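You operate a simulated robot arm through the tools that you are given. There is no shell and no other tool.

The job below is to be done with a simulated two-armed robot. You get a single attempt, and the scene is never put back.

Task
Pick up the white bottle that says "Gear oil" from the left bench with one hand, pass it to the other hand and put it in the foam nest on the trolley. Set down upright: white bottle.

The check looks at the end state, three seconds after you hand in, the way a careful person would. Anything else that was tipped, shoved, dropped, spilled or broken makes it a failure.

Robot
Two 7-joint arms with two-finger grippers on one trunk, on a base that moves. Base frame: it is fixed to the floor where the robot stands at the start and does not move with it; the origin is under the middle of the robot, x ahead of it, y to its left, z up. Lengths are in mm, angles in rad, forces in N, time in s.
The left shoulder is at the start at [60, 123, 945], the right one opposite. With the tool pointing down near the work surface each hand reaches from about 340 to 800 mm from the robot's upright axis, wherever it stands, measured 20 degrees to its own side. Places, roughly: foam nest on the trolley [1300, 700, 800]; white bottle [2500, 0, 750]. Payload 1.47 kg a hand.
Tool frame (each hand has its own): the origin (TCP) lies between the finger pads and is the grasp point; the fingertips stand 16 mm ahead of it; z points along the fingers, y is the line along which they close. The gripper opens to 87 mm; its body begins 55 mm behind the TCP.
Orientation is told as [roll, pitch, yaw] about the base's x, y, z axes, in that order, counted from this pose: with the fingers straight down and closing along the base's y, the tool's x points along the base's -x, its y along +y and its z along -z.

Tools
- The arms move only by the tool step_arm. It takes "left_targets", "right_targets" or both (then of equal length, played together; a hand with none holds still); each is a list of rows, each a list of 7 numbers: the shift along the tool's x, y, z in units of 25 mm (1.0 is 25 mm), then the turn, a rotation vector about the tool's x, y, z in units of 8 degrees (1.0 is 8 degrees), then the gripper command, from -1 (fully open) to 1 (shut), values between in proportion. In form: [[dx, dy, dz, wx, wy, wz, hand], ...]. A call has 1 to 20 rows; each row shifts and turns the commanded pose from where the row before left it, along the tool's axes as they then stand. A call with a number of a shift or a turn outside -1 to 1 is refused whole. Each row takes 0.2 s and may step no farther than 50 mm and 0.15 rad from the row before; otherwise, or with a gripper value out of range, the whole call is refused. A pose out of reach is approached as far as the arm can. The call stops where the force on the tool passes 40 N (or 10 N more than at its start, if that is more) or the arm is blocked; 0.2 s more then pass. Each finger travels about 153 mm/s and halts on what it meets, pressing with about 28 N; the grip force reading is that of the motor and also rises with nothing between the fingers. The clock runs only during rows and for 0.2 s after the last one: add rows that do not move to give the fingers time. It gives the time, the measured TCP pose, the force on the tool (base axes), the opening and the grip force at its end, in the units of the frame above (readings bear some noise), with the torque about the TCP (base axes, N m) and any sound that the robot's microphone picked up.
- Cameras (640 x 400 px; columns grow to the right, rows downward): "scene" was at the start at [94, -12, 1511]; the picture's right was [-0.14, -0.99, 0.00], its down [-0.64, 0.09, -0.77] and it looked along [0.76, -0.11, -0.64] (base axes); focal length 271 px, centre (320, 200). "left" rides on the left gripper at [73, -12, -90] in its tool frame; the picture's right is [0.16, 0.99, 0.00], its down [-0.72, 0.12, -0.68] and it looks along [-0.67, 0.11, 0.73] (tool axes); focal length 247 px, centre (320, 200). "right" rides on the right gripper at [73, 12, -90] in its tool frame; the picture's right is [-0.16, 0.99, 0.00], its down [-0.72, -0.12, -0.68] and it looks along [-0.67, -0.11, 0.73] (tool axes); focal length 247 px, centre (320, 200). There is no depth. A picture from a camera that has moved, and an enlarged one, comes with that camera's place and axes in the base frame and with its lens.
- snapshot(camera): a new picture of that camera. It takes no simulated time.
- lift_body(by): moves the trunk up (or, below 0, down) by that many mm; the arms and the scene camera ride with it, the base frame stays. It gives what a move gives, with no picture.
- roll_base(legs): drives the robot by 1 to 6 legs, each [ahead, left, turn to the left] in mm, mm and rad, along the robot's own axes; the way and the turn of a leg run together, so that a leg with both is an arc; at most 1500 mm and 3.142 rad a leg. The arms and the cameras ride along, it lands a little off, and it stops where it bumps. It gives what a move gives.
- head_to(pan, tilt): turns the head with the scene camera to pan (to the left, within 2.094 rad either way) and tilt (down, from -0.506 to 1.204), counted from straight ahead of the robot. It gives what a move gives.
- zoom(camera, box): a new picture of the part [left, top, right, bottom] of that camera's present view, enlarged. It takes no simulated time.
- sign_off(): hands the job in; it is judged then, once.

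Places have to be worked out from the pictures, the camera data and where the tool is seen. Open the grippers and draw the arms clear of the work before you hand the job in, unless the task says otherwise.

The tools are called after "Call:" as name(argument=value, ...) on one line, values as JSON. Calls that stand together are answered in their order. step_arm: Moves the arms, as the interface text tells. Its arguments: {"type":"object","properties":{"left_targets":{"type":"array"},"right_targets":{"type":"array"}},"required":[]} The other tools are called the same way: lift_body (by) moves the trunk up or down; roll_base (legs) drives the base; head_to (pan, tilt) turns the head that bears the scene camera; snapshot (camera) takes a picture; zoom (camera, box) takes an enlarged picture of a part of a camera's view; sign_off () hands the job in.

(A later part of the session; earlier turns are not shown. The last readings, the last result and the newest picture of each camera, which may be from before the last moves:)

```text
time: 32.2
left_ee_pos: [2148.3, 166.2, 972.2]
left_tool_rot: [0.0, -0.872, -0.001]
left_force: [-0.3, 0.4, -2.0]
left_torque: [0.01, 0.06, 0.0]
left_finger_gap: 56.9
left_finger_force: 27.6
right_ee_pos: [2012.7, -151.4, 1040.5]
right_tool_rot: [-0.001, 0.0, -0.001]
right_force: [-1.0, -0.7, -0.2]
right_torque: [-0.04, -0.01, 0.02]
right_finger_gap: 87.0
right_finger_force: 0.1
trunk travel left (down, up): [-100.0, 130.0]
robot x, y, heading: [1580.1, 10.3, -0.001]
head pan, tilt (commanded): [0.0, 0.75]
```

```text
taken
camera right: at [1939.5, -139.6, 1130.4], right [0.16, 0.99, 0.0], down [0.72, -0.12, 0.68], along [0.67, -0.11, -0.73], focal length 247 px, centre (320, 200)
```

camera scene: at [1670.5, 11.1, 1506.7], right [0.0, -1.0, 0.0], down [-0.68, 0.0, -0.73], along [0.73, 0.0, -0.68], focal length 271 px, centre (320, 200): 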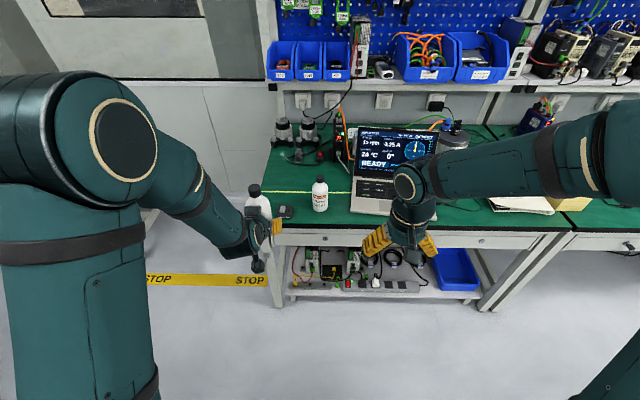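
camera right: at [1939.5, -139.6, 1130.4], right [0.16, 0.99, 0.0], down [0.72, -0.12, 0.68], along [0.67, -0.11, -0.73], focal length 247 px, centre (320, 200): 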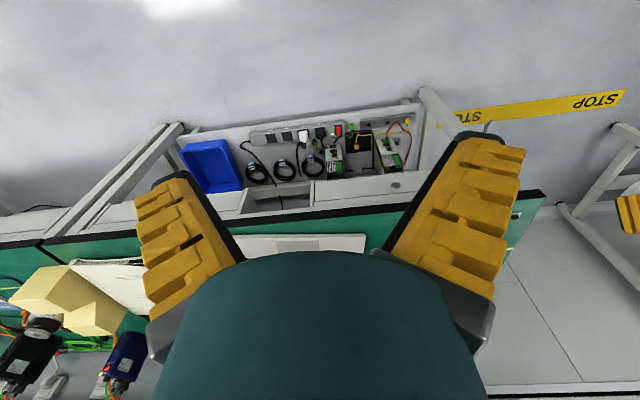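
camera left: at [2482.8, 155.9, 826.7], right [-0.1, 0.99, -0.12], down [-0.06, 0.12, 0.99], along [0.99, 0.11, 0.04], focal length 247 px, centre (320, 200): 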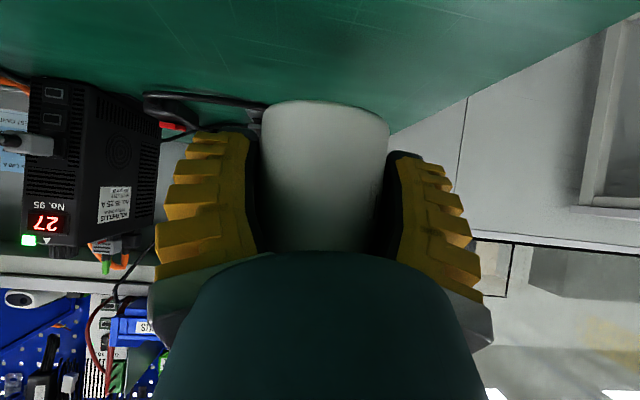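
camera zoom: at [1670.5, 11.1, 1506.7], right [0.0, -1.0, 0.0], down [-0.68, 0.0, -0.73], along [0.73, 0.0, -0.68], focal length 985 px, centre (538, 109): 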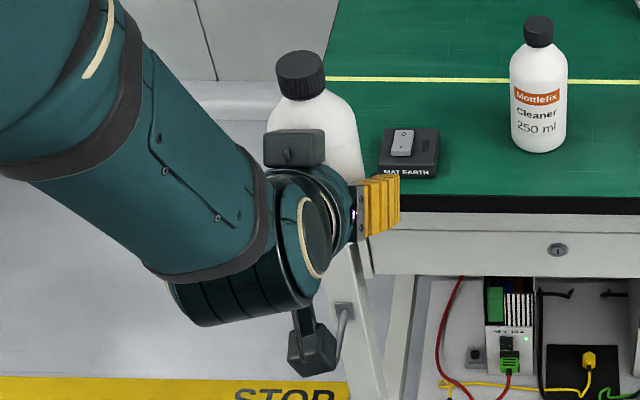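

For the hand-over I'll keep the left hand as is, bring the bottle lower and nearer the middle, and take the cap from above with the right hand. First I move the left hand 115 mm to the right and 100 mm down.

Call:
step_arm(left_targets=[[0.613, -0.92, 0.514, 0, 0, 0, 1], [0.613, -0.92, 0.514, 0, 0, 0, 1], [0.613, -0.92, 0.514, 0, 0, 0, 1], [0.613, -0.92, 0.514, 0, 0, 0, 1], [0.613, -0.92, 0.514, 0, 0, 0, 1], [0, 0, 0, 0, 0, 0, 1]])

Call:
snapshot(camera="scene")

```text
time: 33.6
left_ee_pos: [2148.5, 51.9, 873.5]
left_tool_rot: [0.0, -0.872, 0.002]
left_force: [-1.2, -0.3, -2.0]
left_torque: [-0.01, 0.0, 0.03]
left_finger_gap: 56.9
left_finger_force: 27.9
right_ee_pos: [2012.2, -151.4, 1040.9]
right_tool_rot: [0.0, 0.0, -0.002]
right_force: [0.1, -0.3, 1.0]
right_torque: [0.03, 0.0, -0.01]
right_finger_gap: 87.0
right_finger_force: 0.0
trunk travel left (down, up): [-100.0, 130.0]
robot x, y, heading: [1575.5, 12.1, 0.002]
head pan, tilt (commanded): [0.0, 0.75]
```

```text
taken
camera scene: at [1670.1, 11.4, 1506.8], right [0.0, -1.0, 0.0], down [-0.68, 0.0, -0.73], along [0.73, 0.0, -0.68], focal length 271 px, centre (320, 200)
```

scene: 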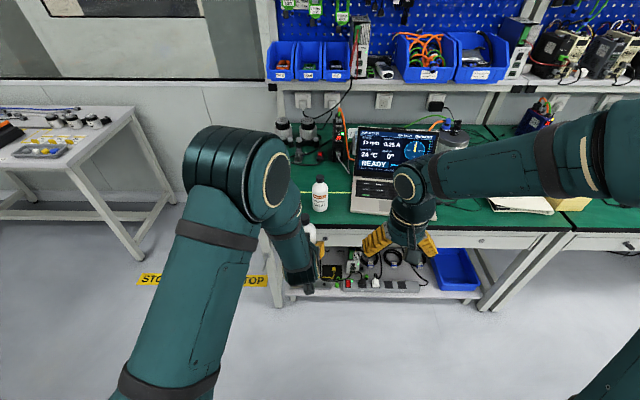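

I zoom in on the held bottle to measure the cap position for the right hand.

Call:
zoom(camera="scene", box=[260, 190, 360, 310])

Call:
zoom(camera="right", box=[300, 100, 640, 312])

```text
3.33 times, centred on (310, 250) of scene
camera zoom: at [1670.1, 11.4, 1506.8], right [0.0, -1.0, 0.0], down [-0.68, 0.0, -0.73], along [0.73, 0.0, -0.68], focal length 903 px, centre (353, 33)
```

zoom: 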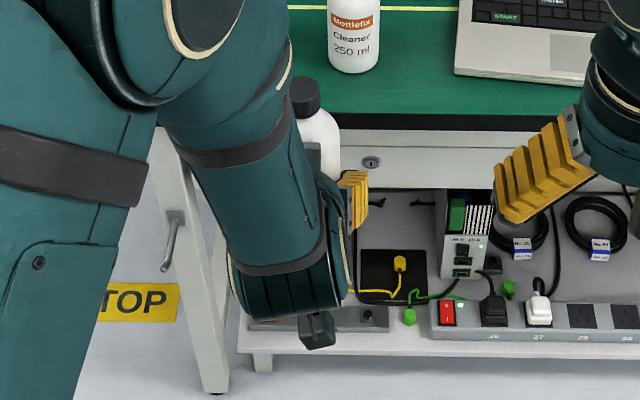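

```text
1.88 times, centred on (470, 206) of right
camera zoom: at [1939.3, -139.2, 1130.6], right [0.16, 0.99, 0.0], down [0.72, -0.12, 0.68], along [0.67, -0.11, -0.73], focal length 465 px, centre (38, 189)
```

zoom: 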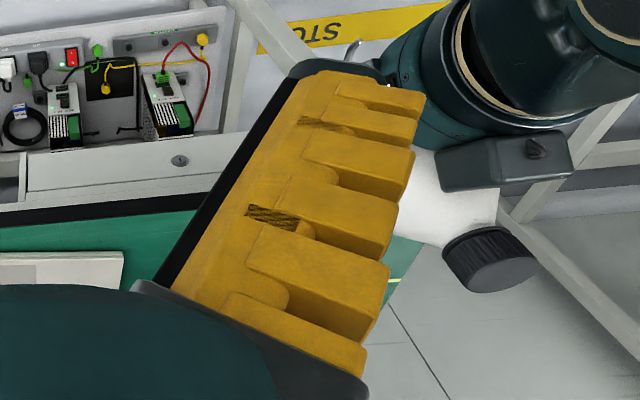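

Cap top estimated at about (2153, 52, 993). I raise the right hand and move it forward first, then I'll bring it sideways over the cap.

Call:
step_arm(right_targets=[[0, 0, -1, 0, 0, 0, -1], [0, 0, -1, 0, 0, 0, -1], [-0.94, 0, 0, 0, 0, 0, -1], [-0.94, 0, 0, 0, 0, 0, -1], [-0.94, 0, 0, 0, 0, 0, -1], [-0.94, 0, 0, 0, 0, 0, -1], [-0.94, 0, 0, 0, 0, 0, -1], [-0.94, 0, 0, 0, 0, 0, -1], [0, 0.8, 0, 0, 0, 0, -1], [0, 0.8, 0, 0, 0, 0, -1], [0, 0.8, 0, 0, 0, 0, -1], [0, 0.8, 0, 0, 0, 0, -1], [0, 0, 0, 0, 0, 0, -1]])

Call:
snapshot(camera="scene")

Call:
snapshot(camera="right")

```text
time: 36.4
left_ee_pos: [2149.3, 52.0, 873.2]
left_tool_rot: [0.0, -0.872, -0.001]
left_force: [0.3, 0.2, -1.7]
left_torque: [-0.02, 0.02, -0.01]
left_finger_gap: 56.8
left_finger_force: 27.7
right_ee_pos: [2153.8, -71.1, 1090.5]
right_tool_rot: [0.0, 0.0, -0.001]
right_force: [-0.1, 0.6, -0.5]
right_torque: [0.0, -0.02, 0.02]
right_finger_gap: 87.0
right_finger_force: 0.1
trunk travel left (down, up): [-100.0, 130.0]
robot x, y, heading: [1576.6, 13.8, -0.001]
head pan, tilt (commanded): [0.0, 0.75]
```

```text
taken
camera scene: at [1670.3, 10.8, 1506.7], right [0.0, -1.0, 0.0], down [-0.68, 0.0, -0.73], along [0.73, 0.0, -0.68], focal length 271 px, centre (320, 200)
```

scene: 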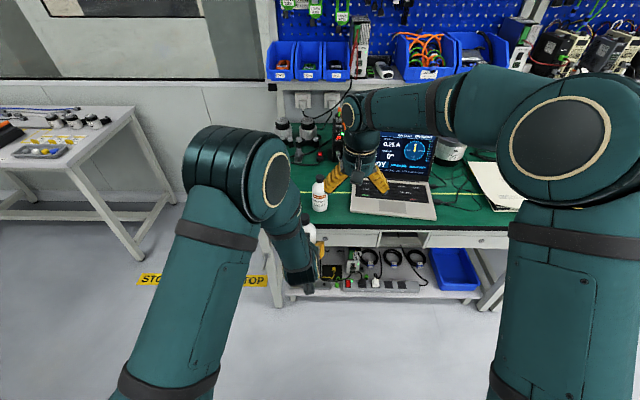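

```text
taken
camera right: at [2080.4, -59.8, 1180.3], right [0.16, 0.99, 0.0], down [0.72, -0.12, 0.68], along [0.67, -0.11, -0.73], focal length 247 px, centre (320, 200)
```

right: 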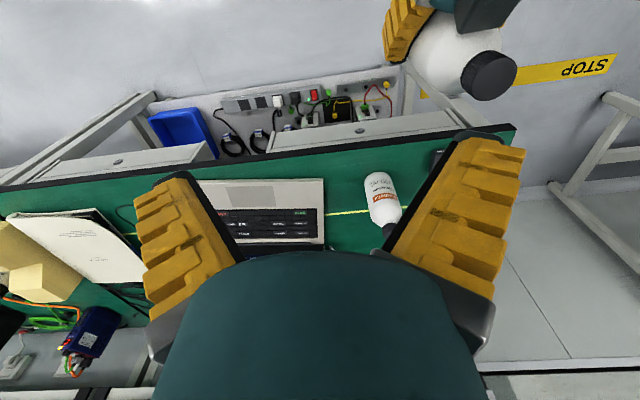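

The cap is at about (2154, 51). I bring the right hand over it at the same height.

Call:
step_arm(right_targets=[[0, 0.976, 0, 0, 0, 0, -1], [0, 0.976, 0, 0, 0, 0, -1], [0, 0.976, 0, 0, 0, 0, -1], [0, 0.976, 0, 0, 0, 0, -1], [0, 0.976, 0, 0, 0, 0, -1], [0, 0, 0, 0, 0, 0, -1]])

Call:
snapshot(camera="right")

Call:
zoom(camera="scene", box=[240, 100, 400, 300])

```text
time: 37.8
left_ee_pos: [2148.8, 52.5, 873.2]
left_tool_rot: [0.0, -0.872, -0.002]
left_force: [0.6, 1.0, -3.4]
left_torque: [0.01, -0.01, 0.01]
left_finger_gap: 56.8
left_finger_force: 27.6
right_ee_pos: [2152.4, 49.0, 1091.8]
right_tool_rot: [-0.001, 0.002, 0.0]
right_force: [-0.2, 0.3, 0.8]
right_torque: [0.03, 0.0, -0.02]
right_finger_gap: 87.2
right_finger_force: 0.0
trunk travel left (down, up): [-100.0, 130.0]
robot x, y, heading: [1580.7, 9.5, 0.001]
head pan, tilt (commanded): [0.0, 0.75]
```

```text
taken
camera right: at [2079.6, 61.9, 1180.4], right [0.16, 0.99, 0.0], down [0.72, -0.12, 0.68], along [0.67, -0.11, -0.73], focal length 247 px, centre (320, 200)
```

right: 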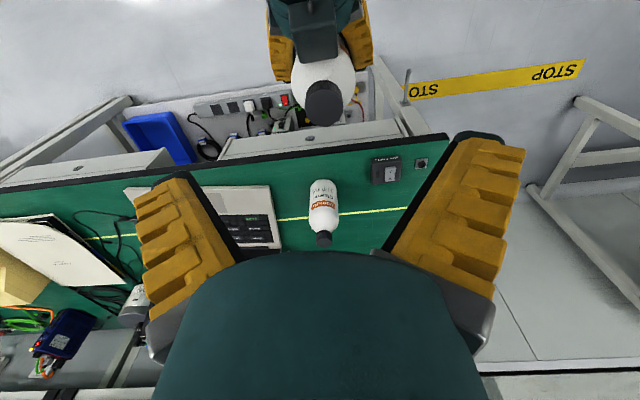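

```text
2.00 times, centred on (320, 200) of scene
camera zoom: at [1670.3, 10.6, 1506.7], right [0.0, -1.0, 0.0], down [-0.68, 0.0, -0.73], along [0.73, 0.0, -0.68], focal length 542 px, centre (320, 200)
```

zoom: 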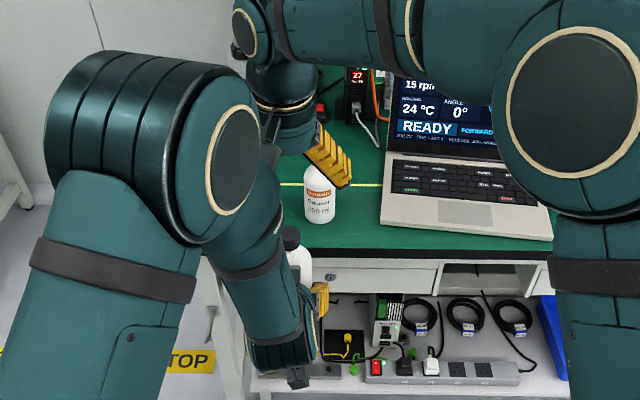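

I zoom with the right-hand camera to fine-align over the cap and check the left hand's box clearance.

Call:
zoom(camera="right", box=[250, 0, 400, 140])

```text
2.86 times, centred on (325, 70) of right
camera zoom: at [2079.6, 61.9, 1180.4], right [0.16, 0.99, 0.0], down [0.72, -0.12, 0.68], along [0.67, -0.11, -0.73], focal length 706 px, centre (306, 571)
```

zoom: 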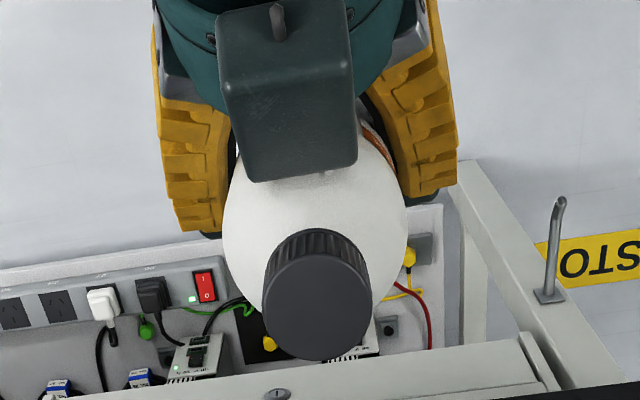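

Cap centre measured at (2154.8, 52.8); the left hand's box edge is at x≈2130, so I bias the right hand 3 mm forward and descend 60 mm to just above the cap.

Call:
step_arm(right_targets=[[-0.15, 0.08, 0, 0, 0, 0, -1], [0, 0, 0.8, 0, 0, 0, -1], [0, 0, 0.8, 0, 0, 0, -1], [0, 0, 0.8, 0, 0, 0, -1], [0, 0, 0, 0, 0, 0, -1]])

Call:
snapshot(camera="right")

Call:
zoom(camera="scene", box=[240, 100, 400, 300])

```text
time: 39.0
left_ee_pos: [2149.1, 52.5, 872.1]
left_tool_rot: [0.0, -0.873, -0.001]
left_force: [0.1, 0.0, -2.8]
left_torque: [-0.04, 0.02, 0.02]
left_finger_gap: 56.8
left_finger_force: 27.6
right_ee_pos: [2156.8, 52.2, 1031.1]
right_tool_rot: [0.0, 0.001, 0.0]
right_force: [0.8, -0.4, 0.0]
right_torque: [0.01, -0.01, 0.0]
right_finger_gap: 87.2
right_finger_force: 0.1
trunk travel left (down, up): [-100.0, 130.0]
robot x, y, heading: [1577.0, 14.0, 0.001]
head pan, tilt (commanded): [0.0, 0.75]
```

```text
taken
camera right: at [2083.2, 64.8, 1120.5], right [0.16, 0.99, 0.0], down [0.72, -0.12, 0.68], along [0.67, -0.11, -0.73], focal length 247 px, centre (320, 200)
```

right: 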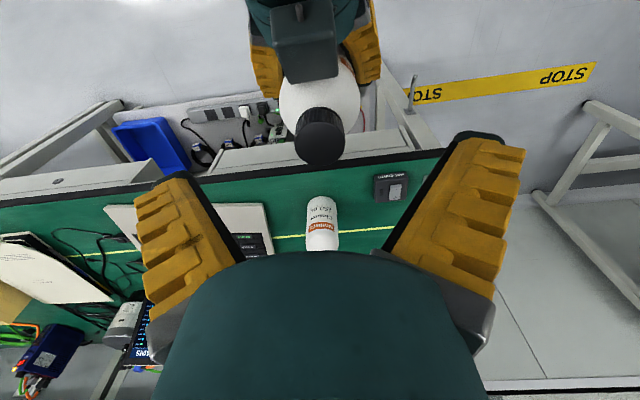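

```text
2.00 times, centred on (320, 200) of scene
camera zoom: at [1670.2, 11.0, 1506.7], right [0.0, -1.0, 0.0], down [-0.68, 0.0, -0.73], along [0.73, 0.0, -0.68], focal length 542 px, centre (320, 200)
```

zoom: 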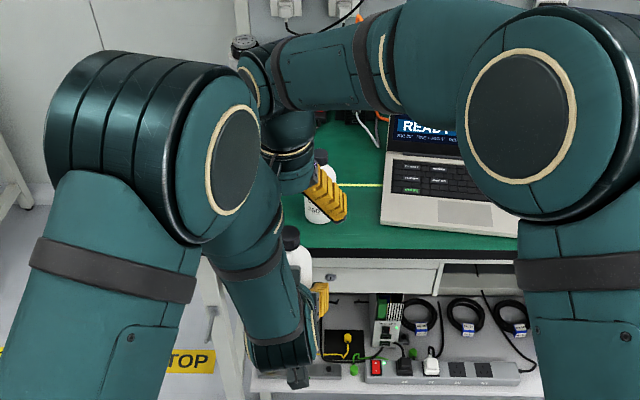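

The cap is still at (2154.8, 52.5) and the right TCP at (2156.8, 52.2), so alignment is good. I descend 44 mm so the pads surround the cap.

Call:
step_arm(right_targets=[[0, 0, 0.44, 0, 0, 0, -1], [0, 0, 0.44, 0, 0, 0, -1], [0, 0, 0.44, 0, 0, 0, -1], [0, 0, 0.44, 0, 0, 0, -1], [0, 0, 0, 0, 0, 0, -1]])

Call:
snapshot(camera="right")

Call:
zoom(camera="scene", box=[260, 120, 380, 270])

```text
time: 40.2
left_ee_pos: [2148.7, 53.0, 872.8]
left_tool_rot: [0.0, -0.873, -0.001]
left_force: [-0.2, -0.1, -2.7]
left_torque: [-0.04, 0.03, 0.0]
left_finger_gap: 56.7
left_finger_force: 27.8
right_ee_pos: [2156.3, 52.1, 986.9]
right_tool_rot: [-0.001, -0.001, 0.0]
right_force: [0.3, 0.1, -0.2]
right_torque: [0.01, 0.01, 0.02]
right_finger_gap: 87.0
right_finger_force: 0.1
trunk travel left (down, up): [-100.0, 130.0]
robot x, y, heading: [1579.2, 11.9, -0.001]
head pan, tilt (commanded): [0.0, 0.75]
```

```text
taken
camera right: at [2083.9, 64.2, 1076.3], right [0.16, 0.99, 0.0], down [0.72, -0.12, 0.68], along [0.67, -0.11, -0.73], focal length 247 px, centre (320, 200)
```

right: 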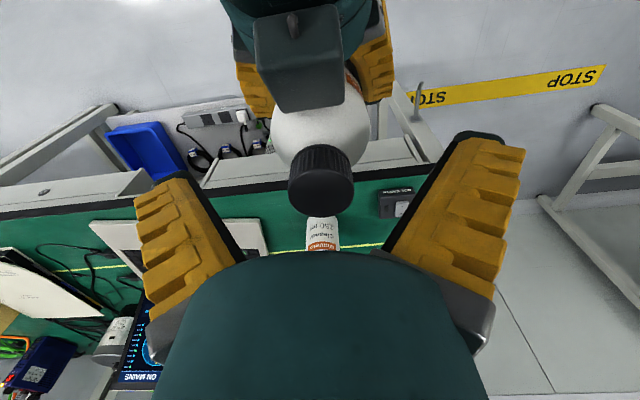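

```text
2.67 times, centred on (320, 195) of scene
camera zoom: at [1670.2, 11.0, 1506.7], right [0.0, -1.0, 0.0], down [-0.68, 0.0, -0.73], along [0.73, 0.0, -0.68], focal length 722 px, centre (320, 213)
```

zoom: 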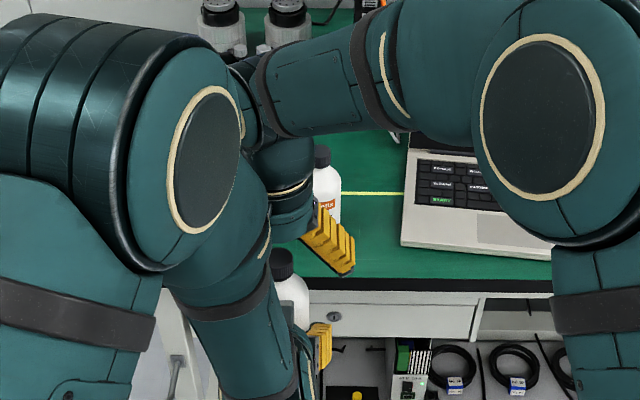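

The cap is centred between the right fingers, with clearance to the left hand's box. I lower 4 mm more and close the right gripper on the cap while the left keeps holding.

Call:
step_arm(right_targets=[[0, 0, 0.16, 0, 0, 0, -1], [0, 0, 0, 0, 0, 0, -0.2], [0, 0, 0, 0, 0, 0, 0.2], [0, 0, 0, 0, 0, 0, 1], [0, 0, 0, 0, 0, 0, 1], [0, 0, 0, 0, 0, 0, 1]])

Call:
snapshot(camera="right")

Call:
zoom(camera="scene", box=[260, 120, 380, 270])

```text
time: 41.6
left_ee_pos: [2149.4, 52.8, 872.6]
left_tool_rot: [-0.001, -0.874, 0.0]
left_force: [1.5, 0.0, -2.0]
left_torque: [0.1, 0.06, 0.02]
left_finger_gap: 56.8
left_finger_force: 28.2
right_ee_pos: [2155.9, 51.8, 981.6]
right_tool_rot: [-0.001, 0.0, -0.001]
right_force: [-1.5, 1.5, -0.3]
right_torque: [-0.01, 0.11, -0.03]
right_finger_gap: 22.8
right_finger_force: 28.2
trunk travel left (down, up): [-100.0, 130.0]
robot x, y, heading: [1577.8, 10.9, 0.003]
head pan, tilt (commanded): [0.0, 0.75]
```

```text
taken
camera right: at [2083.8, 64.6, 1072.4], right [0.16, 0.99, 0.0], down [0.72, -0.12, 0.68], along [0.67, -0.11, -0.73], focal length 247 px, centre (320, 200)
```

right: 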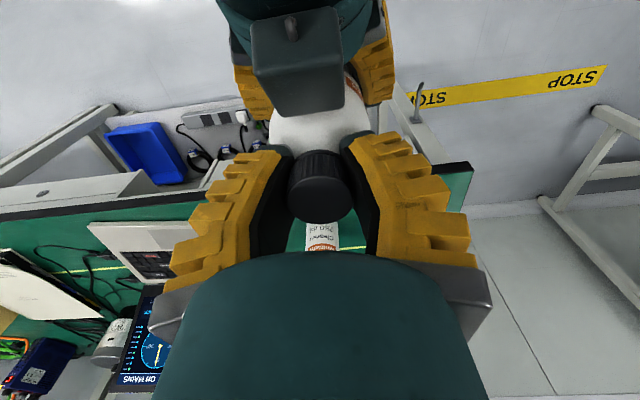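

```text
2.67 times, centred on (320, 195) of scene
camera zoom: at [1670.3, 11.0, 1506.7], right [0.0, -1.0, 0.0], down [-0.68, 0.0, -0.73], along [0.73, 0.0, -0.68], focal length 722 px, centre (320, 213)
```

zoom: 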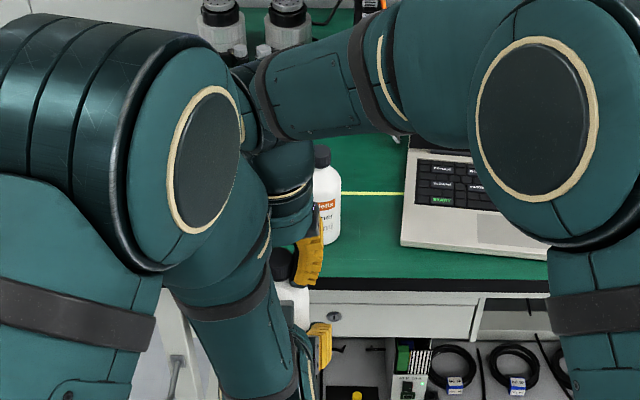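

The right gripper holds the cap at 28 N while the left still holds the body. Now I open the left gripper and check that the right carries the bottle.

Call:
step_arm(left_targets=[[0, 0, 0, 0, 0, 0, -0.5], [0, 0, 0, 0, 0, 0, -1], [0, 0, 0, 0, 0, 0, -1], [0, 0, 0, 0, 0, 0, -1]], right_targets=[[0, 0, 0, 0, 0, 0, 1], [0, 0, 0, 0, 0, 0, 1], [0, 0, 0, 0, 0, 0, 1], [0, 0, 0, 0, 0, 0, 1]])

Call:
snapshot(camera="right")

Call:
snapshot(camera="left")

```text
time: 42.6
left_ee_pos: [2148.3, 52.4, 872.5]
left_tool_rot: [-0.001, -0.871, 0.001]
left_force: [0.1, 0.5, 0.5]
left_torque: [-0.01, 0.0, -0.03]
left_finger_gap: 87.1
left_finger_force: 0.0
right_ee_pos: [2157.5, 52.3, 982.9]
right_tool_rot: [-0.001, 0.0, -0.002]
right_force: [-0.1, 0.7, -0.2]
right_torque: [-0.03, -0.01, 0.01]
right_finger_gap: 23.1
right_finger_force: 27.9
trunk travel left (down, up): [-100.0, 130.0]
robot x, y, heading: [1579.9, 9.7, 0.003]
head pan, tilt (commanded): [0.0, 0.75]
```

```text
taken
camera right: at [2084.0, 64.5, 1072.4], right [0.16, 0.99, 0.0], down [0.72, -0.12, 0.68], along [0.67, -0.11, -0.73], focal length 247 px, centre (320, 200)
```

right: 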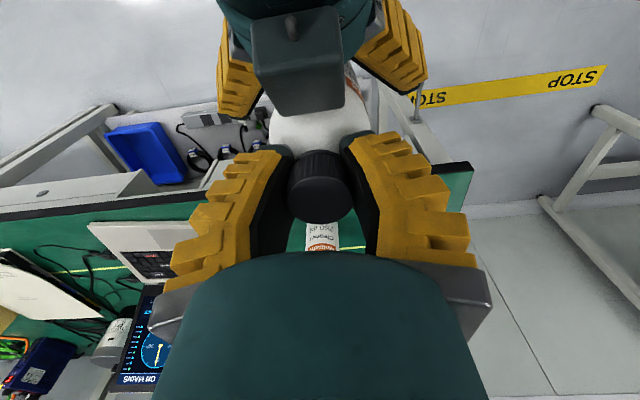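

```text
taken
camera left: at [2033.1, 41.2, 876.9], right [-0.1, 0.99, -0.12], down [-0.06, 0.12, 0.99], along [0.99, 0.11, 0.04], focal length 247 px, centre (320, 200)
```

left: 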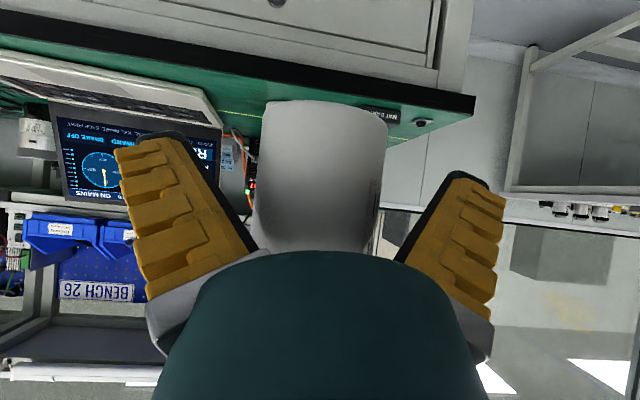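

The left fingers are open and the bottle stays in the right hand. I draw the left hand horizontally back 60 mm, away from the bottle.

Call:
step_arm(left_targets=[[0.257, 0, -0.306, 0, 0, 0, -1], [0.386, 0, -0.46, 0, 0, 0, -1], [0.386, 0, -0.46, 0, 0, 0, -1], [0.514, 0, -0.613, 0, 0, 0, -1], [0, 0, 0, 0, 0, 0, -1]], right_targets=[[0, 0, 0, 0, 0, 0, 1], [0, 0, 0, 0, 0, 0, 1], [0, 0, 0, 0, 0, 0, 1], [0, 0, 0, 0, 0, 0, 1], [0, 0, 0, 0, 0, 0, 1]])

Call:
snapshot(camera="right")

Call:
snapshot(camera="left")

```text
time: 43.8
left_ee_pos: [2089.5, 50.7, 873.3]
left_tool_rot: [0.0, -0.871, 0.001]
left_force: [-0.1, -0.2, -0.1]
left_torque: [-0.01, -0.01, 0.01]
left_finger_gap: 87.0
left_finger_force: 0.0
right_ee_pos: [2157.6, 51.8, 982.7]
right_tool_rot: [0.001, -0.001, 0.0]
right_force: [0.5, -0.4, 0.8]
right_torque: [0.02, -0.02, -0.01]
right_finger_gap: 22.6
right_finger_force: 28.1
trunk travel left (down, up): [-100.0, 130.0]
robot x, y, heading: [1574.2, 13.2, -0.003]
head pan, tilt (commanded): [0.0, 0.75]
```

```text
taken
camera right: at [2084.1, 64.5, 1072.3], right [0.16, 0.99, 0.0], down [0.72, -0.12, 0.68], along [0.67, -0.11, -0.73], focal length 247 px, centre (320, 200)
```

right: 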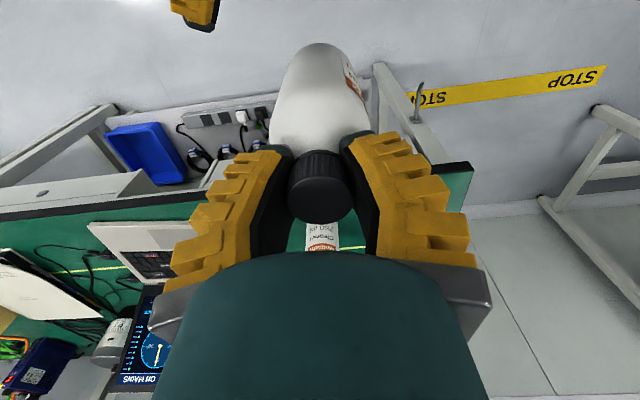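

```text
taken
camera left: at [1973.1, 40.5, 876.9], right [-0.1, 0.99, -0.12], down [-0.06, 0.12, 0.99], along [0.99, 0.11, 0.04], focal length 247 px, centre (320, 200)
```

left: 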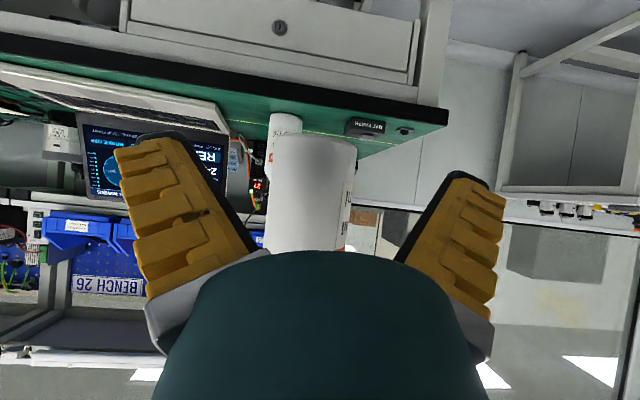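

The right hand holds the bottle upright by the cap. I move the left hand 200 mm to the left, clear of the bottle.

Call:
step_arm(left_targets=[[0, 1, 0, 0, 0, 0, -1], [0, 1, 0, 0, 0, 0, -1], [0, 1, 0, 0, 0, 0, -1], [0, 1, 0, 0, 0, 0, -1], [0, 1, 0, 0, 0, 0, -1], [0, 1, 0, 0, 0, 0, -1], [0, 1, 0, 0, 0, 0, -1], [0, 1, 0, 0, 0, 0, -1], [0, 0, 0, 0, 0, 0, -1]])

Call:
snapshot(camera="scene")

```text
time: 45.8
left_ee_pos: [2088.2, 250.7, 873.5]
left_tool_rot: [0.0, -0.874, 0.0]
left_force: [0.2, 0.1, -0.6]
left_torque: [-0.01, -0.01, -0.01]
left_finger_gap: 86.9
left_finger_force: 0.1
right_ee_pos: [2157.4, 51.1, 982.5]
right_tool_rot: [-0.001, 0.0, 0.0]
right_force: [0.5, 0.0, 0.5]
right_torque: [0.0, 0.01, 0.01]
right_finger_gap: 22.4
right_finger_force: 28.5
trunk travel left (down, up): [-100.0, 130.0]
robot x, y, heading: [1578.8, 11.2, -0.003]
head pan, tilt (commanded): [0.0, 0.75]
```

```text
taken
camera scene: at [1670.4, 10.7, 1506.7], right [0.0, -1.0, 0.0], down [-0.68, 0.0, -0.73], along [0.73, 0.0, -0.68], focal length 271 px, centre (320, 200)
```

scene: 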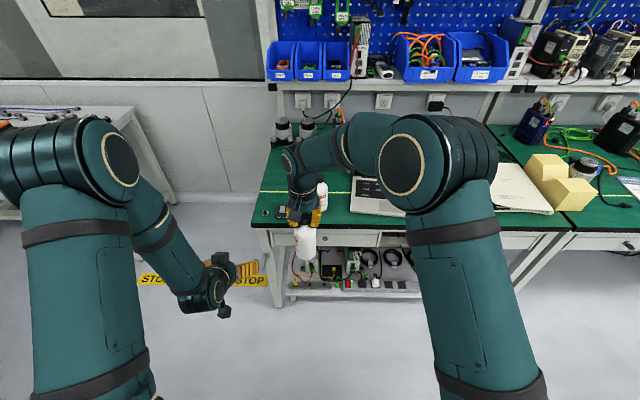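

Now I raise the left hand, turn it back to tool-down and tuck it closer to the body, well away from the work.

Call:
step_arm(left_targets=[[-0.766, 0, -0.643, 0, 0, 0, -1], [-0.766, 0, -0.643, 0, 0, 0, -1], [-0.766, 0, -0.643, 0, 0, 0, -1], [-0.766, 0, -0.643, 0, 0, 0, -1], [-0.766, 0, -0.643, 0, 0, 0, -1], [-0.766, 0, -0.643, 0, 0, 0, -1], [0, 0, 0, 0, 1, 0, -1], [0, 0, 0, 0, 1, 0, -1], [0, 0, 0, 0, 1, 0, -1], [0, 0, 0, 0, 1, 0, -1], [0, 0, 0, 0, 1, 0, -1], [0, 0, 0, 0, 1, 0, -1], [0, 0, 0, 0, 0.25, 0, -1], [1, 0, 0, 0, 0, 0, -1], [1, 0, 0, 0, 0, 0, -1], [1, 0, 0, 0, 0, 0, -1], [1, 0, 0, 0, 0, 0, -1], [0, 0, 0, 0, 0, 0, -1]])

Call:
snapshot(camera="scene")

Call:
zoom(camera="scene", box=[260, 170, 350, 280])

```text
time: 49.6
left_ee_pos: [1988.6, 253.0, 1022.7]
left_tool_rot: [0.0, 0.001, 0.0]
left_force: [0.2, -1.3, 0.1]
left_torque: [-0.01, -0.01, -0.01]
left_finger_gap: 86.7
left_finger_force: 0.1
right_ee_pos: [2157.9, 52.0, 981.9]
right_tool_rot: [0.001, 0.0, 0.0]
right_force: [-0.4, 0.9, 0.0]
right_torque: [-0.02, 0.01, 0.03]
right_finger_gap: 22.3
right_finger_force: 27.8
trunk travel left (down, up): [-100.0, 130.0]
robot x, y, heading: [1574.1, 11.7, 0.003]
head pan, tilt (commanded): [0.0, 0.75]
```

```text
taken
camera scene: at [1670.8, 10.8, 1506.7], right [0.0, -1.0, 0.0], down [-0.68, 0.0, -0.73], along [0.73, 0.0, -0.68], focal length 271 px, centre (320, 200)
```

scene: 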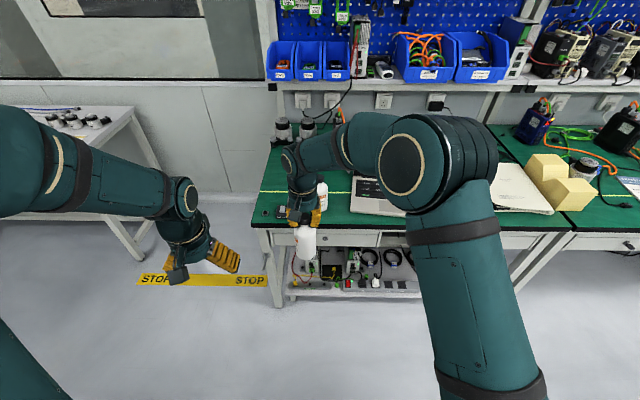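

```text
3.64 times, centred on (305, 225) of scene
camera zoom: at [1670.8, 10.8, 1506.7], right [0.0, -1.0, 0.0], down [-0.68, 0.0, -0.73], along [0.73, 0.0, -0.68], focal length 985 px, centre (374, 109)
```

zoom: 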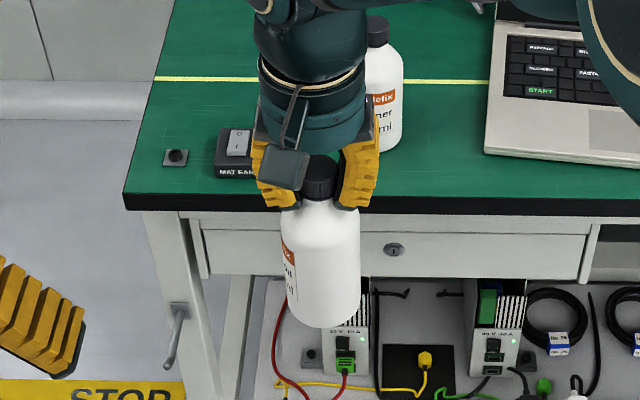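

The bottle hangs upright in the right gripper, with the "...oil" label visible. I raise it 60 mm and pull it 60 mm closer to the body before driving.

Call:
step_arm(right_targets=[[0, 0, -0.8, 0, 0, 0, 1], [0, 0, -0.8, 0, 0, 0, 1], [0, 0, -0.8, 0, 0, 0, 1], [0.8, 0, 0, 0, 0, 0, 1], [0.8, 0, 0, 0, 0, 0, 1], [0.8, -0.8, 0, 0, 0, 0, 1], [0, -0.8, 0, 0, 0, 0, 1], [0, -0.8, 0, 0, 0, 0, 1], [0, 0, 0, 0, 0, 0, 1]])

Call:
roll_base(legs=[[430, 740, 0]])

Call:
head_to(pan=1.0, tilt=0.5)

Call:
snapshot(camera="scene")

```text
time: 51.6
left_ee_pos: [1988.0, 253.5, 1021.9]
left_tool_rot: [0.001, -0.001, 0.0]
left_force: [-0.4, 0.2, 0.0]
left_torque: [-0.02, -0.02, -0.03]
left_finger_gap: 87.1
left_finger_force: 0.1
right_ee_pos: [2097.3, -6.4, 1042.6]
right_tool_rot: [-0.001, 0.001, 0.001]
right_force: [0.8, 0.4, -2.6]
right_torque: [-0.02, 0.04, 0.02]
right_finger_gap: 22.0
right_finger_force: 27.8
trunk travel left (down, up): [-100.0, 130.0]
robot x, y, heading: [1579.0, 12.1, 0.002]
head pan, tilt (commanded): [0.0, 0.75]
```

```text
time: 58.5
left_ee_pos: [2413.8, 996.2, 1021.8]
left_tool_rot: [0.001, 0.002, 0.004]
left_force: [0.2, -0.8, -0.2]
left_torque: [-0.03, -0.01, 0.0]
left_finger_gap: 87.1
left_finger_force: 0.1
right_ee_pos: [2524.7, 736.7, 1042.6]
right_tool_rot: [0.001, -0.001, 0.005]
right_force: [0.4, 0.1, -3.2]
right_torque: [0.03, 0.0, 0.0]
right_finger_gap: 21.4
right_finger_force: 27.9
trunk travel left (down, up): [-100.0, 130.0]
robot x, y, heading: [2004.5, 747.2, 0.008]
head pan, tilt (commanded): [0.0, 0.75]
```

```text
time: 59.8
left_ee_pos: [2413.2, 994.9, 1022.0]
left_tool_rot: [0.001, 0.001, 0.004]
left_force: [-0.2, 0.5, -0.8]
left_torque: [0.02, 0.03, 0.01]
left_finger_gap: 86.8
left_finger_force: 0.1
right_ee_pos: [2524.0, 736.3, 1043.4]
right_tool_rot: [0.0, 0.0, 0.004]
right_force: [-0.2, 0.9, -2.8]
right_torque: [-0.01, -0.02, 0.0]
right_finger_gap: 21.4
right_finger_force: 28.1
trunk travel left (down, up): [-100.0, 130.0]
robot x, y, heading: [2004.7, 750.7, 0.005]
head pan, tilt (commanded): [1.0, 0.499]
```

```text
taken
camera scene: at [2063.3, 828.5, 1528.7], right [0.84, -0.54, 0.0], down [-0.26, -0.4, -0.88], along [0.47, 0.74, -0.48], focal length 271 px, centre (320, 200)
```

scene: 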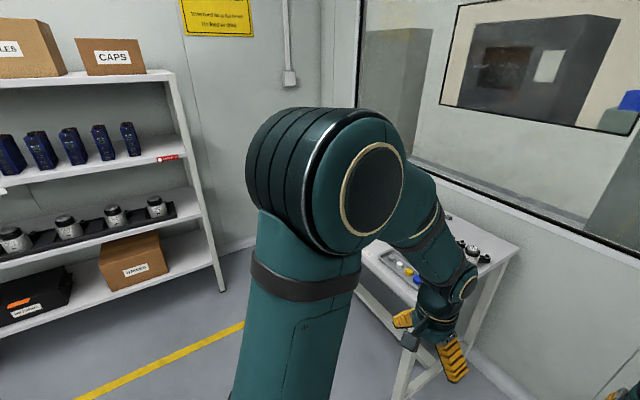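

The gap reading on the cap creeps slightly (22.8 → 21.4 mm), so I check the bottle in the right hand for slipping.

Call:
snapshot(camera="right")

Call:
head_to(pan=0.0, tilt=0.75)

Call:
zoom(camera="scene", box=[260, 120, 400, 280])

```text
taken
camera right: at [2451.3, 748.0, 1132.3], right [0.15, 0.99, 0.0], down [0.72, -0.11, 0.68], along [0.67, -0.1, -0.73], focal length 247 px, centre (320, 200)
```

right: 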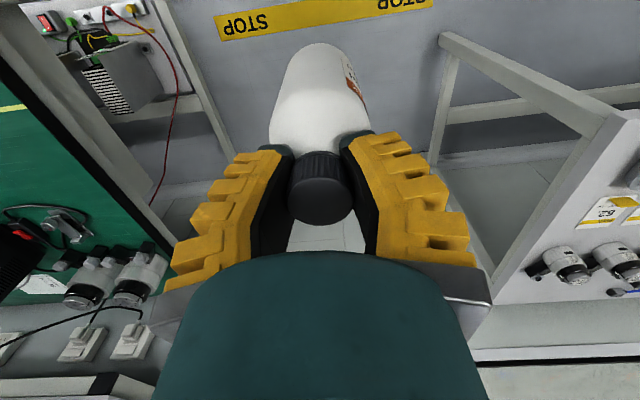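

```text
time: 61.1
left_ee_pos: [2413.5, 995.8, 1022.0]
left_tool_rot: [0.001, 0.0, 0.006]
left_force: [0.0, 0.1, -0.3]
left_torque: [-0.01, 0.01, -0.04]
left_finger_gap: 87.2
left_finger_force: 0.2
right_ee_pos: [2524.2, 736.7, 1042.6]
right_tool_rot: [0.001, 0.001, 0.006]
right_force: [0.7, 0.9, -1.7]
right_torque: [-0.01, -0.01, -0.04]
right_finger_gap: 21.8
right_finger_force: 28.3
trunk travel left (down, up): [-100.0, 130.0]
robot x, y, heading: [2006.0, 752.3, 0.006]
head pan, tilt (commanded): [0.0, 0.75]
```

```text
2.50 times, centred on (330, 200) of scene
camera zoom: at [2097.4, 752.2, 1506.7], right [0.01, -1.0, 0.0], down [-0.68, 0.0, -0.73], along [0.73, 0.0, -0.68], focal length 677 px, centre (295, 200)
```

zoom: 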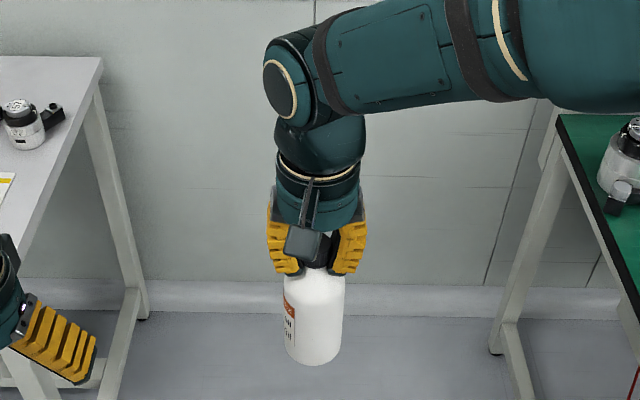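

No slip: the cap sits unchanged in the pads. I turn the robot left by 90° first and check the surroundings.

Call:
roll_base(legs=[[0, 0, 1.57]])

Call:
head_to(pan=1.2, tilt=0.6)

Call:
snapshot(camera="scene")

```text
time: 65.3
left_ee_pos: [1760.6, 1161.9, 1021.7]
left_tool_rot: [0.0, 0.0, 1.578]
left_force: [-0.3, -0.4, -0.1]
left_torque: [0.01, -0.01, 0.05]
left_finger_gap: 86.9
left_finger_force: 0.0
right_ee_pos: [2019.5, 1270.9, 1043.3]
right_tool_rot: [-0.001, -0.001, 1.578]
right_force: [-0.1, 0.3, -4.0]
right_torque: [-0.01, 0.03, 0.0]
right_finger_gap: 21.7
right_finger_force: 27.8
trunk travel left (down, up): [-100.0, 130.0]
robot x, y, heading: [2002.6, 750.2, 1.581]
head pan, tilt (commanded): [0.0, 0.75]
```

```text
time: 66.7
left_ee_pos: [1760.6, 1161.1, 1022.1]
left_tool_rot: [0.001, 0.001, 1.579]
left_force: [0.8, -0.2, -0.3]
left_torque: [0.01, 0.0, 0.0]
left_finger_gap: 87.1
left_finger_force: 0.1
right_ee_pos: [2019.6, 1273.2, 1042.7]
right_tool_rot: [-0.001, 0.0, 1.579]
right_force: [-1.2, -0.1, -2.4]
right_torque: [-0.01, -0.01, -0.02]
right_finger_gap: 21.4
right_finger_force: 28.3
trunk travel left (down, up): [-100.0, 130.0]
robot x, y, heading: [2002.6, 750.3, 1.578]
head pan, tilt (commanded): [1.201, 0.6]
```

```text
taken
camera scene: at [1921.7, 793.3, 1519.6], right [0.36, 0.93, 0.0], down [0.53, -0.2, -0.82], along [-0.77, 0.29, -0.57], focal length 271 px, centre (320, 200)
```

scene: 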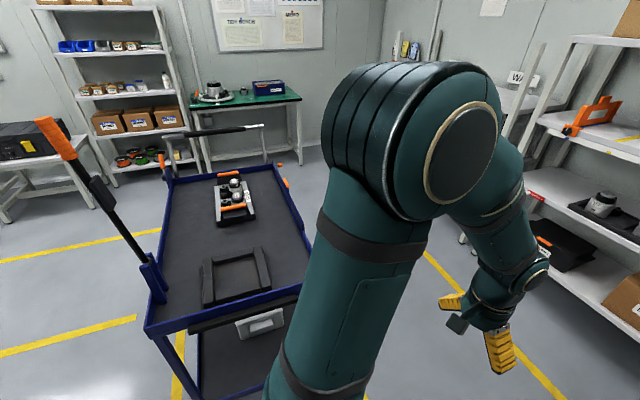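

From here the trolley's end and the open nest are visible, with the lever standing clear to its left side. I zoom in to measure the nest.

Call:
zoom(camera="scene", box=[130, 220, 310, 340])

Call:
zoom(camera="scene", box=[20, 100, 200, 320])

```text
3.33 times, centred on (220, 280) of scene
camera zoom: at [1921.7, 793.3, 1519.6], right [0.36, 0.93, 0.0], down [0.53, -0.2, -0.82], along [-0.77, 0.29, -0.57], focal length 903 px, centre (653, -67)
```

zoom: 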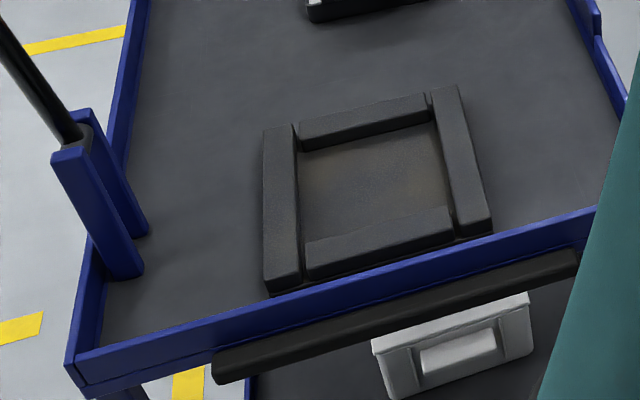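

```text
1.82 times, centred on (110, 210) of scene
camera zoom: at [1921.7, 793.3, 1519.6], right [0.36, 0.93, 0.0], down [0.53, -0.2, -0.82], along [-0.77, 0.29, -0.57], focal length 492 px, centre (702, 182)
```

zoom: 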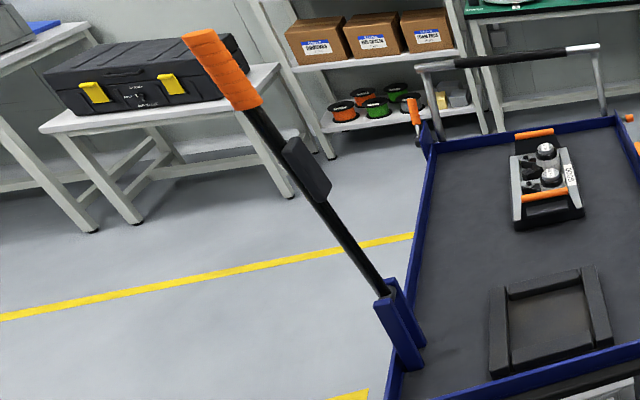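

Triangulated: foam top z≈825, deck ≈800, pocket centre ≈ (1263, 748), about 120×138 mm inside; the lever stays at y≤550. I complete the turn to face the trolley end.

Call:
roll_base(legs=[[0, 0, 1.5636]])

Call:
head_to(pan=0.0, tilt=0.7)

Call:
snapshot(camera="scene")

Call:
snapshot(camera="right")

```text
time: 70.9
left_ee_pos: [1593.6, 511.2, 1022.8]
left_tool_rot: [0.001, 0.0, 3.14]
left_force: [0.0, -0.1, 0.3]
left_torque: [0.02, 0.02, -0.01]
left_finger_gap: 86.8
left_finger_force: 0.0
right_ee_pos: [1484.2, 771.4, 1042.8]
right_tool_rot: [0.001, 0.001, 3.138]
right_force: [0.3, -0.3, -2.8]
right_torque: [-0.01, 0.01, 0.01]
right_finger_gap: 21.7
right_finger_force: 28.5
trunk travel left (down, up): [-100.0, 130.0]
robot x, y, heading: [2006.2, 751.7, 3.14]
head pan, tilt (commanded): [1.201, 0.6]
```

```text
time: 72.3
left_ee_pos: [1594.2, 512.5, 1022.5]
left_tool_rot: [0.0, 0.001, 3.14]
left_force: [0.0, 0.2, 0.2]
left_torque: [0.03, -0.01, 0.0]
left_finger_gap: 87.2
left_finger_force: 0.2
right_ee_pos: [1484.7, 771.9, 1044.3]
right_tool_rot: [-0.001, 0.001, 3.14]
right_force: [0.8, 0.6, -2.4]
right_torque: [-0.02, -0.03, -0.01]
right_finger_gap: 21.4
right_finger_force: 28.3
trunk travel left (down, up): [-100.0, 130.0]
robot x, y, heading: [2004.2, 752.5, 3.139]
head pan, tilt (commanded): [0.0, 0.7]
```

```text
taken
camera scene: at [1909.2, 751.9, 1511.0], right [0.0, 1.0, 0.0], down [0.64, 0.0, -0.76], along [-0.76, 0.0, -0.64], focal length 271 px, centre (320, 200)
```

scene: 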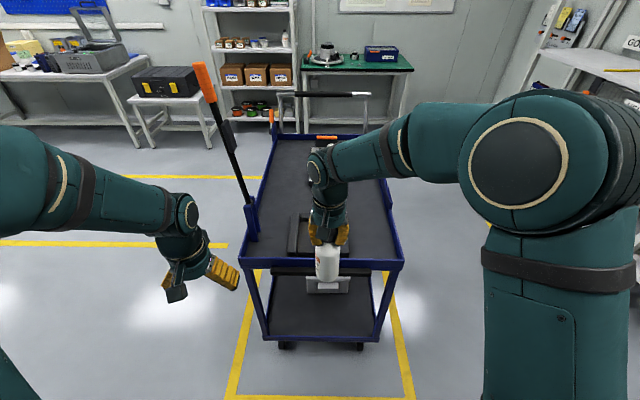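

```text
taken
camera right: at [1556.6, 760.5, 1132.2], right [-0.16, -0.99, 0.0], down [-0.72, 0.12, 0.68], along [-0.67, 0.11, -0.73], focal length 247 px, centre (320, 200)
```

right: 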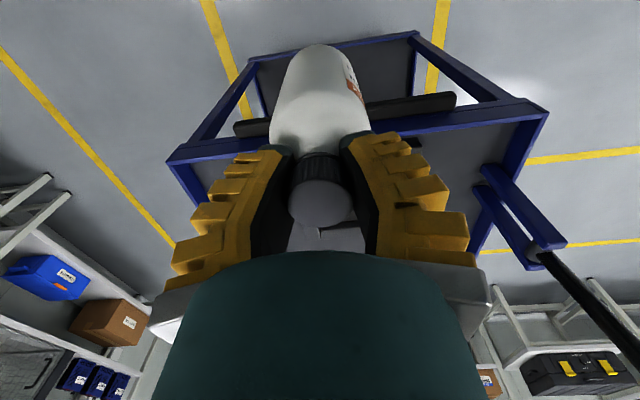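

Both hands are clear of the lever. I drive 125 mm ahead and 22 mm to the left, so the bottle (base at z≈900) comes over the trolley's end rim (≈840) in line with the pocket.

Call:
roll_base(legs=[[125, 22, 0]])

Call:
snapshot(camera="scene")

Call:
snapshot(camera="right")

```text
time: 73.6
left_ee_pos: [1470.2, 490.1, 1022.1]
left_tool_rot: [0.001, 0.002, 3.139]
left_force: [-0.4, -0.4, 0.0]
left_torque: [0.01, -0.03, 0.02]
left_finger_gap: 86.9
left_finger_force: 0.1
right_ee_pos: [1360.6, 749.6, 1042.4]
right_tool_rot: [0.0, 0.002, 3.139]
right_force: [-0.6, -0.1, -3.0]
right_torque: [0.02, -0.02, 0.02]
right_finger_gap: 21.5
right_finger_force: 27.7
trunk travel left (down, up): [-100.0, 130.0]
robot x, y, heading: [1882.5, 730.1, 3.139]
head pan, tilt (commanded): [0.0, 0.7]
```

```text
taken
camera scene: at [1784.8, 729.8, 1510.8], right [0.0, 1.0, 0.0], down [0.65, 0.0, -0.76], along [-0.76, 0.0, -0.65], focal length 271 px, centre (320, 200)
```

scene: 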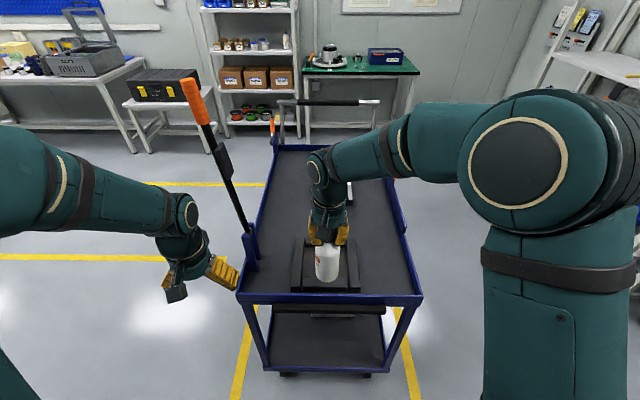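

```text
taken
camera right: at [1432.7, 738.3, 1131.6], right [-0.16, -0.99, 0.0], down [-0.72, 0.12, 0.68], along [-0.67, 0.11, -0.73], focal length 247 px, centre (320, 200)
```

right: 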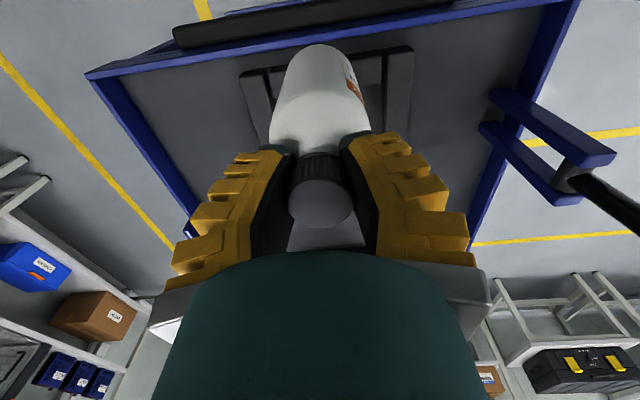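

I extend the right arm about 97 mm ahead so the bottle is above the pocket centre (1263, 748), and look from above and from the scene camera.

Call:
step_arm(right_targets=[[-0.65, 0, 0, 0, 0, 0, 1], [-0.65, 0, 0, 0, 0, 0, 1], [-0.65, 0, 0, 0, 0, 0, 1], [-0.65, 0, 0, 0, 0, 0, 1], [-0.65, 0, 0, 0, 0, 0, 1], [-0.65, 0.05, 0, 0, 0, 0, 1], [0, 0, 0, 0, 0, 0, 1]])

Call:
snapshot(camera="right")

Call:
zoom(camera="scene", box=[230, 150, 430, 310])

```text
time: 75.2
left_ee_pos: [1471.3, 490.1, 1022.8]
left_tool_rot: [0.001, -0.001, 3.14]
left_force: [0.0, -0.2, -0.1]
left_torque: [-0.01, 0.01, -0.02]
left_finger_gap: 86.9
left_finger_force: 0.1
right_ee_pos: [1264.7, 748.2, 1043.0]
right_tool_rot: [0.0, 0.002, 3.139]
right_force: [0.7, -0.9, -3.3]
right_torque: [-0.01, 0.03, 0.0]
right_finger_gap: 21.1
right_finger_force: 28.4
trunk travel left (down, up): [-100.0, 130.0]
robot x, y, heading: [1884.4, 730.1, 3.14]
head pan, tilt (commanded): [0.0, 0.7]
```

```text
taken
camera right: at [1337.1, 737.1, 1132.2], right [-0.16, -0.99, 0.0], down [-0.72, 0.12, 0.68], along [-0.67, 0.11, -0.73], focal length 247 px, centre (320, 200)
```

right: 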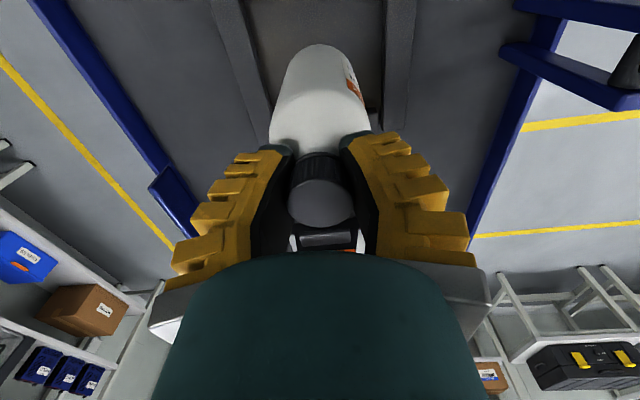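

```text
2.50 times, centred on (330, 230) of scene
camera zoom: at [1786.8, 730.2, 1511.0], right [0.0, 1.0, 0.0], down [0.64, 0.0, -0.77], along [-0.77, 0.0, -0.64], focal length 677 px, centre (295, 125)
```

zoom: 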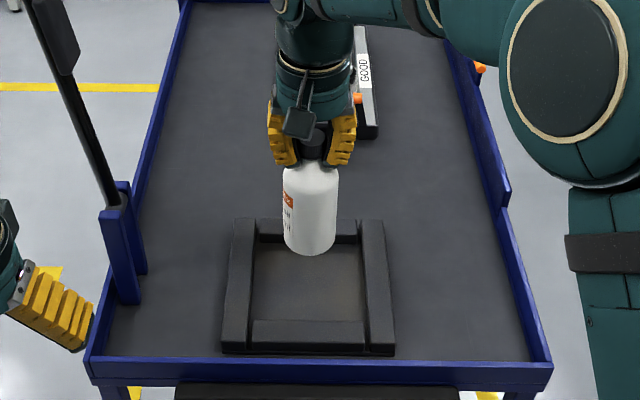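

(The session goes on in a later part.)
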